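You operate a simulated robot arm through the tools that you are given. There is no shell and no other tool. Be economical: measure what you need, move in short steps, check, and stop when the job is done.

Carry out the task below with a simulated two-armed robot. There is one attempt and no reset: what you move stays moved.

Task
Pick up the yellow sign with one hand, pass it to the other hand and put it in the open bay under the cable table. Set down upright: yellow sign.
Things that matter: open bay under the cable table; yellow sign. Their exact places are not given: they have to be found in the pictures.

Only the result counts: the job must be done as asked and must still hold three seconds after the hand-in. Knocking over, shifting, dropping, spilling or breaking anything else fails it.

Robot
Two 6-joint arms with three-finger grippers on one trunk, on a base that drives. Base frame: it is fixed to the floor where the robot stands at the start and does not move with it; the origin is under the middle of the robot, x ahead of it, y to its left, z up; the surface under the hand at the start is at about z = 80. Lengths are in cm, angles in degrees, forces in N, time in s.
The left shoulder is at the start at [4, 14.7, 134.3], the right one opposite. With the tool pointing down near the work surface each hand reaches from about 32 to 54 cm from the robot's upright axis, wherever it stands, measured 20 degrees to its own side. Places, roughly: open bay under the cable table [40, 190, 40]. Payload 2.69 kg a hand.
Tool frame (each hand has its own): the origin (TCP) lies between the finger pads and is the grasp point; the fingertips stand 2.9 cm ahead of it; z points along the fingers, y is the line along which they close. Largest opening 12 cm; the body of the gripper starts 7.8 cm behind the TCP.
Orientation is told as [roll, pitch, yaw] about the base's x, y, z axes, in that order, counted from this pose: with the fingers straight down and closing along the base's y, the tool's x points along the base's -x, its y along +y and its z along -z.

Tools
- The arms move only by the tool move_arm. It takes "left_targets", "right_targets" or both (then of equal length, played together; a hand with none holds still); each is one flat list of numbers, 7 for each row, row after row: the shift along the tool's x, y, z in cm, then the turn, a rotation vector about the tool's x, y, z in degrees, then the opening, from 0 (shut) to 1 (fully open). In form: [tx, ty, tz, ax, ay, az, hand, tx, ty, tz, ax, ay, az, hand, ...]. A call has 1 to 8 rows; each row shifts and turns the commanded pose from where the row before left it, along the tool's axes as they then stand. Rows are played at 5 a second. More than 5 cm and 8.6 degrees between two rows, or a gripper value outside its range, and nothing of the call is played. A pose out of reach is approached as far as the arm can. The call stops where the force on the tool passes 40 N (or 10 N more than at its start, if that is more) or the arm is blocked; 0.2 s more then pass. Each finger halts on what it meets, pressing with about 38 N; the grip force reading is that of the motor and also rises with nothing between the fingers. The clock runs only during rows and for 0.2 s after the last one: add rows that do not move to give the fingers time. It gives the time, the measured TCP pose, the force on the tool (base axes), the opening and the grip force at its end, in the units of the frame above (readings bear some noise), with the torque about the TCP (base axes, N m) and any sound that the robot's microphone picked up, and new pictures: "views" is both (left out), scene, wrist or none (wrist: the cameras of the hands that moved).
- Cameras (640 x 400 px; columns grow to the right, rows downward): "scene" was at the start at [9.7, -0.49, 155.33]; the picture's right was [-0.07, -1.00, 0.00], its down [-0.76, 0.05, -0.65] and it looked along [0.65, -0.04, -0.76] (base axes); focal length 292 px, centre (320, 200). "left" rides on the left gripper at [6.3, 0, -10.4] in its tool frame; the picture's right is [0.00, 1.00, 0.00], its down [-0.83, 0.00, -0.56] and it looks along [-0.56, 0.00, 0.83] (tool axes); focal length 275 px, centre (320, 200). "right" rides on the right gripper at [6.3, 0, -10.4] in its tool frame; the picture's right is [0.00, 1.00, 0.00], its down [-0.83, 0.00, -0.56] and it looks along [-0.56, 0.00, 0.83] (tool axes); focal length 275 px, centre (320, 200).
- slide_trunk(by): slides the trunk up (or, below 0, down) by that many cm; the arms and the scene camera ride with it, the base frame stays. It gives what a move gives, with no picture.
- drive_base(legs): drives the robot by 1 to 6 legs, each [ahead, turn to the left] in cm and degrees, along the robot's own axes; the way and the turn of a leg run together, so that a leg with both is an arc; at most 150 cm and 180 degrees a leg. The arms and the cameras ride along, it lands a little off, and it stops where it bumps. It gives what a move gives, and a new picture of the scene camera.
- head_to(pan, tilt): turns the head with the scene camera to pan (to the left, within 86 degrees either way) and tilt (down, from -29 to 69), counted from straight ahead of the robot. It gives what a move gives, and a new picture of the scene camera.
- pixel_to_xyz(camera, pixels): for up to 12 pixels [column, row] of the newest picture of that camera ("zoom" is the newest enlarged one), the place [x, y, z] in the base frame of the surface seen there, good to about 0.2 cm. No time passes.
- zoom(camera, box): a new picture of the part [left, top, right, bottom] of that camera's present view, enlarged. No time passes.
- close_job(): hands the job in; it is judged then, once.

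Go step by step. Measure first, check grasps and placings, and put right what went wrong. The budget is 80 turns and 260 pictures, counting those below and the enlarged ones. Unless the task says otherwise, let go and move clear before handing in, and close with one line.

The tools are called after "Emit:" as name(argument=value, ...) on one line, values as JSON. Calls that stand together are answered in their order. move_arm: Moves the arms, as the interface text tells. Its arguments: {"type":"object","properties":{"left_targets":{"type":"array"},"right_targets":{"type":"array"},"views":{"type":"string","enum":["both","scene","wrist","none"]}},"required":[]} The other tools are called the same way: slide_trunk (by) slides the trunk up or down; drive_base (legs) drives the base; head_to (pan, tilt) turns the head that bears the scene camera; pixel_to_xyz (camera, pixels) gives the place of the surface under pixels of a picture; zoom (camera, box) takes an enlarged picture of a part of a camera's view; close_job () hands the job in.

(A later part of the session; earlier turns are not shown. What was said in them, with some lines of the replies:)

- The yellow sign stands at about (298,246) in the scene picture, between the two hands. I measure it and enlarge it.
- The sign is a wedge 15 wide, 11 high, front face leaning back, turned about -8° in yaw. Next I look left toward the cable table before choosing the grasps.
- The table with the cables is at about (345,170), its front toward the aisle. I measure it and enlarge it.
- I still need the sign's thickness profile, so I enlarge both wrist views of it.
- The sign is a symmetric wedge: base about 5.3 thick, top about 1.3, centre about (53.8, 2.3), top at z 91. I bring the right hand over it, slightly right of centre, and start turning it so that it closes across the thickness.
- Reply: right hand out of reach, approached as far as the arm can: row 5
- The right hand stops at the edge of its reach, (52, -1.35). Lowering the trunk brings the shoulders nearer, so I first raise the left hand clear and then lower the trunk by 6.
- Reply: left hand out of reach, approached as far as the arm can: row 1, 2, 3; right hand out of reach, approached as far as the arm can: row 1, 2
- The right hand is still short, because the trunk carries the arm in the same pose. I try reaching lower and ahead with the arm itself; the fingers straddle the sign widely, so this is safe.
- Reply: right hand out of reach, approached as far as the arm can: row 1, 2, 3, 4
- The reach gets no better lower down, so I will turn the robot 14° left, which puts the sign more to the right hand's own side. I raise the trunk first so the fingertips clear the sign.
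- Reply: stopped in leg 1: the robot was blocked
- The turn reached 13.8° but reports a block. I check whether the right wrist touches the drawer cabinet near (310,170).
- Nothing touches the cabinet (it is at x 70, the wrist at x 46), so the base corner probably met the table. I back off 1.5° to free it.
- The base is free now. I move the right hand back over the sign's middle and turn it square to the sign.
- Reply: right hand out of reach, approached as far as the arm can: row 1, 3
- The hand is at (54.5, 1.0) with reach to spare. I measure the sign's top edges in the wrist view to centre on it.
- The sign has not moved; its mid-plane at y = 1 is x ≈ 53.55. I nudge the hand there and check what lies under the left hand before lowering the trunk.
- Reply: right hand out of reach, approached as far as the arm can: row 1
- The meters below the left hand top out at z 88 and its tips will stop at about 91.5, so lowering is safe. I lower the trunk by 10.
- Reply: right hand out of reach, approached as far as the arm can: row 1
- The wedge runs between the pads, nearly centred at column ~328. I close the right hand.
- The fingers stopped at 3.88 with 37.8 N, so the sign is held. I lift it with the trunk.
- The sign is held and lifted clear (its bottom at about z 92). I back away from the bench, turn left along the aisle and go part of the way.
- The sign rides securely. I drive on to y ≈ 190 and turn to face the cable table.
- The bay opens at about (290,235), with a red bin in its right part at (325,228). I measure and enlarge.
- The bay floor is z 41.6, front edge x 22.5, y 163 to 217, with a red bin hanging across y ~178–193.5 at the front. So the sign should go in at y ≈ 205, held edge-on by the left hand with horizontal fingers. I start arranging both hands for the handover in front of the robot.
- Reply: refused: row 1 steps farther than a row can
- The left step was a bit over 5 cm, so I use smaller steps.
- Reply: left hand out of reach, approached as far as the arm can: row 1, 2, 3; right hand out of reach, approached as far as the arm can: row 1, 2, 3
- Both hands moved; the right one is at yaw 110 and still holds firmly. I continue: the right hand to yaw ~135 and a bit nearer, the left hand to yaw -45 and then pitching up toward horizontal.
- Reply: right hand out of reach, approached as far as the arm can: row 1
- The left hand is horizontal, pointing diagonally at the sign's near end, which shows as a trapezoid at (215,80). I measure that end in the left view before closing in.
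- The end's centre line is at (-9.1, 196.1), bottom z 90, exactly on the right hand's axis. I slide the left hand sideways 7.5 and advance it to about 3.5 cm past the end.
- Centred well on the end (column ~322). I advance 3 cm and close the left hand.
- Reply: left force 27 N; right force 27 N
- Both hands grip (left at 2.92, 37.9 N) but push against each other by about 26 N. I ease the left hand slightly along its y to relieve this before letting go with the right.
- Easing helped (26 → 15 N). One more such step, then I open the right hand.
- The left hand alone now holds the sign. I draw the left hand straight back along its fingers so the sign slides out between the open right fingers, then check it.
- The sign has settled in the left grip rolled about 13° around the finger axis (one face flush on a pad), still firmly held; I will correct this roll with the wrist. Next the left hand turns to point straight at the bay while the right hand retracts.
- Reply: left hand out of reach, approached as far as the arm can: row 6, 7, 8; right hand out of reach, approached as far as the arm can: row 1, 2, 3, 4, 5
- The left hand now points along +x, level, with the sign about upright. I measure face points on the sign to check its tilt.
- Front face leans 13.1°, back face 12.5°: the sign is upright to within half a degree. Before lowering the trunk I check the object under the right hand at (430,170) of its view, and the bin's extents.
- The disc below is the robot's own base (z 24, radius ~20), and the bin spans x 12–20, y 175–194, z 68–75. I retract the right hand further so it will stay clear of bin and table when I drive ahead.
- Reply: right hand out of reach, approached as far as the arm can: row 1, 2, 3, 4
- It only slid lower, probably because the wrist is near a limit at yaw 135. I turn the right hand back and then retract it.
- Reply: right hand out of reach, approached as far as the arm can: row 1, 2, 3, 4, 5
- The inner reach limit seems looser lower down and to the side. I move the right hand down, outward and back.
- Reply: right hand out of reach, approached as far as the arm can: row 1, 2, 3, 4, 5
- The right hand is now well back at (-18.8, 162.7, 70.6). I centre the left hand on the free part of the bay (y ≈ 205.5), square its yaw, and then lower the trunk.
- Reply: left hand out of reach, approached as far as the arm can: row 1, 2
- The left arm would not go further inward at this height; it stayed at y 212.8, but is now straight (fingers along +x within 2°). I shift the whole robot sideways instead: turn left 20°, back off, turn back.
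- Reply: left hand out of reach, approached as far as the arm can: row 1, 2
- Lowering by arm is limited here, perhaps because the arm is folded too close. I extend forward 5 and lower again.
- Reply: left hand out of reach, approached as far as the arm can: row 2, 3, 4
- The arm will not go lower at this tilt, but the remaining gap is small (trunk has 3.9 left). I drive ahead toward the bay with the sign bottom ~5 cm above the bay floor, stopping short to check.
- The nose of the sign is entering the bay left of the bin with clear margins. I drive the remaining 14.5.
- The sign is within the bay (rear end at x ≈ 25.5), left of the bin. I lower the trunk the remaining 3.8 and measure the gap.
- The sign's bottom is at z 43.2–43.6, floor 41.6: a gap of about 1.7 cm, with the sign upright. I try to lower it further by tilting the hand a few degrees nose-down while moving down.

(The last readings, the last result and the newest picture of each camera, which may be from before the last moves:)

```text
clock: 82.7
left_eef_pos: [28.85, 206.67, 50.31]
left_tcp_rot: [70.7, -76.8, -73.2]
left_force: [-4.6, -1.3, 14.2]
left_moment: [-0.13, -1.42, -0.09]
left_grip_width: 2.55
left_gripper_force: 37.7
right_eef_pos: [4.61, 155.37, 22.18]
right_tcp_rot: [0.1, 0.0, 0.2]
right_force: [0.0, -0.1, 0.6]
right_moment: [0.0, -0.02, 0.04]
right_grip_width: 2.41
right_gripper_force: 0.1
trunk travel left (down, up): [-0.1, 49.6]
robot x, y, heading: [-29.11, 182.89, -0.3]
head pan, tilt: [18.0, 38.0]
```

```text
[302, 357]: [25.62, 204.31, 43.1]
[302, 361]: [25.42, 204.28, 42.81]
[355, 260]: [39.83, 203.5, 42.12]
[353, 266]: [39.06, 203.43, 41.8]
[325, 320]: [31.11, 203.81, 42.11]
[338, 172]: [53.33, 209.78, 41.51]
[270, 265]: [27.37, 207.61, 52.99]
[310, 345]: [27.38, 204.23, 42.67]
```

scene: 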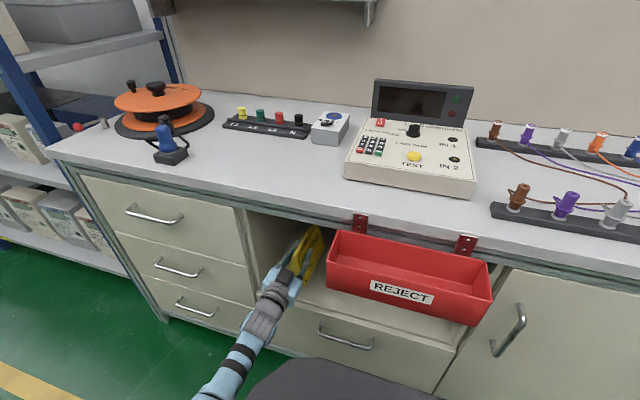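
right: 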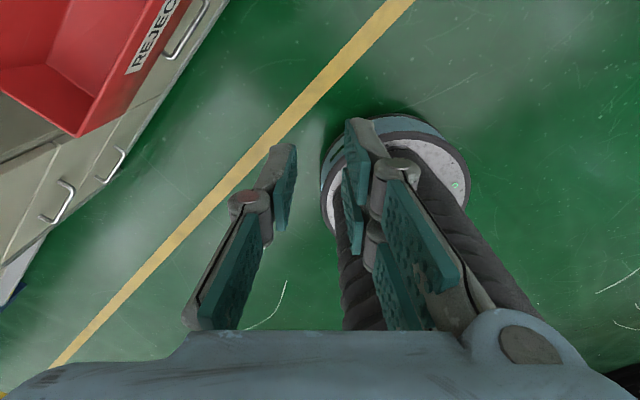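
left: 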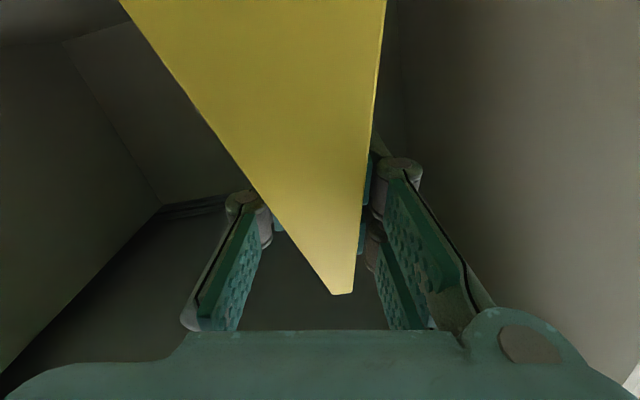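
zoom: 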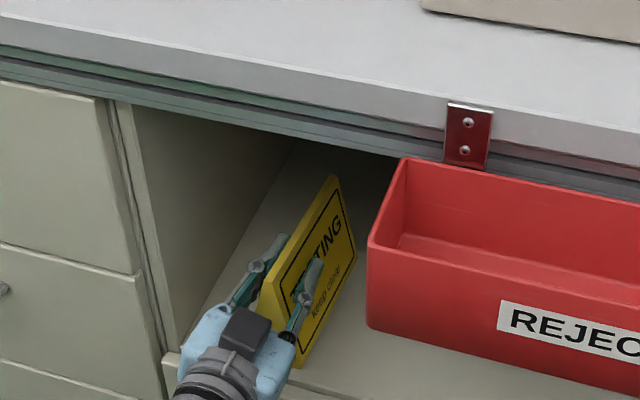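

The nose now rests on the floor (14 N), the rear about 1 cm up. I press down a little more so the sign settles flatter before release.

Emit:
move_arm(left_targets=[0.5, 0.1, 0, 0, 0, 0, 0, 0.4, 0.1, 0, 0, 0, 0, 0, 0, 0, 0, 0, 0, 0, 0], views="none")

Emit:
zoom(camera="scene", box=[260, 160, 360, 300])

Emit:
pixel_to_xyz(camera="zoom", pixels=[[302, 357], [300, 363], [355, 260], [353, 266], [325, 320], [335, 185], [270, 265], [270, 285], [310, 345]])

```text
clock: 83.5
left_eef_pos: [28.86, 206.83, 49.76]
left_tcp_rot: [72.9, -76.6, -75.4]
left_force: [2.7, -8.8, 36.3]
left_moment: [-0.17, -0.29, -0.23]
left_grip_width: 2.5
left_gripper_force: 38.0
right_eef_pos: [4.65, 155.49, 22.16]
right_tcp_rot: [0.2, 0.0, 0.1]
right_force: [-0.1, 0.2, -0.5]
right_moment: [0.02, 0.02, 0.01]
right_grip_width: 2.4
right_gripper_force: 0.0
trunk travel left (down, up): [-0.1, 49.6]
robot x, y, heading: [-29.11, 183.17, -0.6]
head pan, tilt: [18.0, 38.0]
```

```text
2.86 times, centred on (310, 230) of scene
```

zoom: 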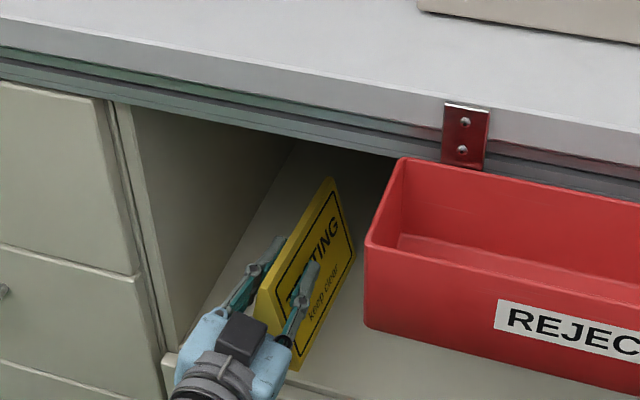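

```text
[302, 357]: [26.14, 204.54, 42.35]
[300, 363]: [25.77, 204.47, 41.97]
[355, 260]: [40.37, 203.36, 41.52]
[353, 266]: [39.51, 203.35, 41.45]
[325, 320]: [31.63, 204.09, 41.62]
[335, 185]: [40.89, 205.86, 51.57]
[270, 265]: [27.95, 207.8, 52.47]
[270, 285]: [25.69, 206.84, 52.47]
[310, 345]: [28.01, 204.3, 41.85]
```

The bottom is now flat on the floor (36 N down, little moment). I ease off slightly and open the left hand gradually.

Emit:
move_arm(left_targets=[-0.35, -0.07, 0, 0, 0, 0, 0, 0, 0, 0, 0, 0, 0, 0, 0, 0, 0, 0, 0, 0, 0.25, 0, 0, 0, 0, 0, 0, 0.32, 0, 0, 0, 0, 0, 0, 0.42, 0, 0, 0, 0, 0, 0, 0.55, 0, 0, 0, 0, 0, 0, 0.7, 0, 0, 0, 0, 0, 0, 0.7], views="wrist")

Emit:
zoom(camera="scene", box=[260, 160, 360, 300])

```text
clock: 85.3
left_eef_pos: [28.86, 207.06, 49.23]
left_tcp_rot: [69.0, -76.6, -71.6]
left_force: [0.6, -0.2, -0.5]
left_moment: [0.0, -0.01, -0.03]
left_grip_width: 8.4
left_gripper_force: 0.1
right_eef_pos: [4.59, 155.36, 21.96]
right_tcp_rot: [0.1, 0.2, 0.0]
right_force: [-0.5, 0.2, -0.7]
right_moment: [-0.02, 0.01, 0.0]
right_grip_width: 2.39
right_gripper_force: 0.1
trunk travel left (down, up): [-0.1, 49.6]
robot x, y, heading: [-29.92, 182.9, -0.4]
head pan, tilt: [18.0, 38.0]
```

left: 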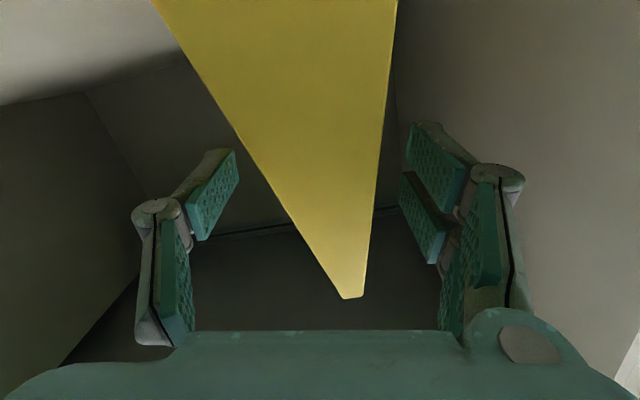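

```text
2.86 times, centred on (310, 230) of scene
```

zoom: 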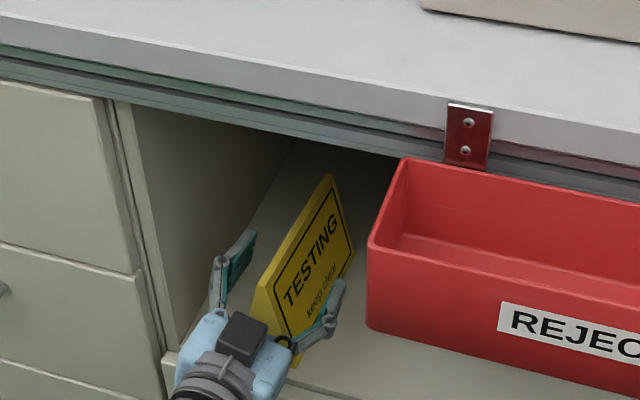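

The sign stands free between the open fingers. I drive straight back to withdraw the hand.

Emit:
drive_base(legs=[[-30, 0]])

Emit:
zoom(camera="scene", box=[200, 60, 440, 260])

```text
clock: 87.3
left_eef_pos: [-1.09, 207.16, 49.42]
left_tcp_rot: [69.3, -76.6, -71.8]
left_force: [-0.7, 0.4, -0.7]
left_moment: [-0.03, -0.01, 0.03]
left_grip_width: 8.41
left_gripper_force: 0.1
right_eef_pos: [-25.37, 155.61, 21.98]
right_tcp_rot: [0.1, 0.2, 0.1]
right_force: [0.3, 0.4, -0.3]
right_moment: [-0.01, -0.01, 0.01]
right_grip_width: 2.42
right_gripper_force: 0.0
trunk travel left (down, up): [-0.1, 49.6]
robot x, y, heading: [-58.93, 182.98, -0.7]
head pan, tilt: [18.0, 38.0]
```

scene: 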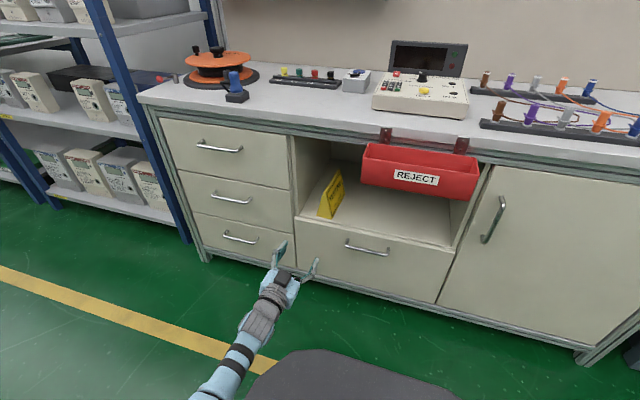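

```text
2.00 times, centred on (320, 160) of scene
```

zoom: 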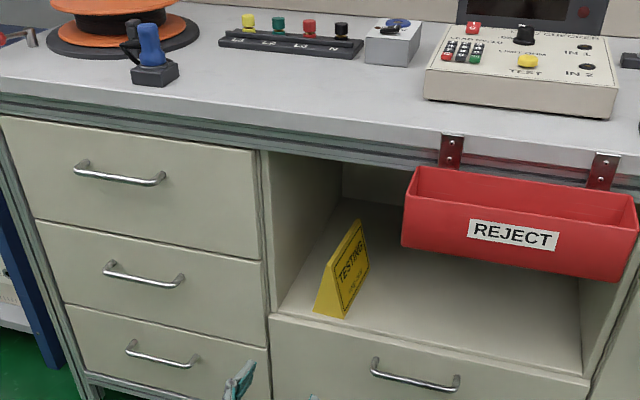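

The sign stands upright in the bay, clear of the bin. A last check of its front edge against the bay's edge.

Emit:
pixel_to_xyz(camera="zoom", pixels=[[316, 308], [342, 316], [340, 321], [330, 322], [365, 268], [330, 290], [358, 224], [330, 265]])

```text
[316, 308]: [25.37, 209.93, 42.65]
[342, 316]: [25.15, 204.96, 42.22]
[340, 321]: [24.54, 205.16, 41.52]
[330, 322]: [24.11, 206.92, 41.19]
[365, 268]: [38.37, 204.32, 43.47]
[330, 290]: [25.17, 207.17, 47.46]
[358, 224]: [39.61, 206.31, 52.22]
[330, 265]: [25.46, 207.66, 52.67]
```

The sign spans x 25.1–40 and y 205–210, entirely inside the bay (its edge is at 22.5). It stands flat and upright, and both hands are clear, so I hand in.

Emit:
close_job()

```text
The job is handed in.
```

The yellow sign was picked up with the right hand, passed to the left, and set upright in the open bay under the cable table. Both hands are clear of it. While turning at the first bench, the base was briefly blocked, probably by the table edge. I backed off, and nothing was seen to move.
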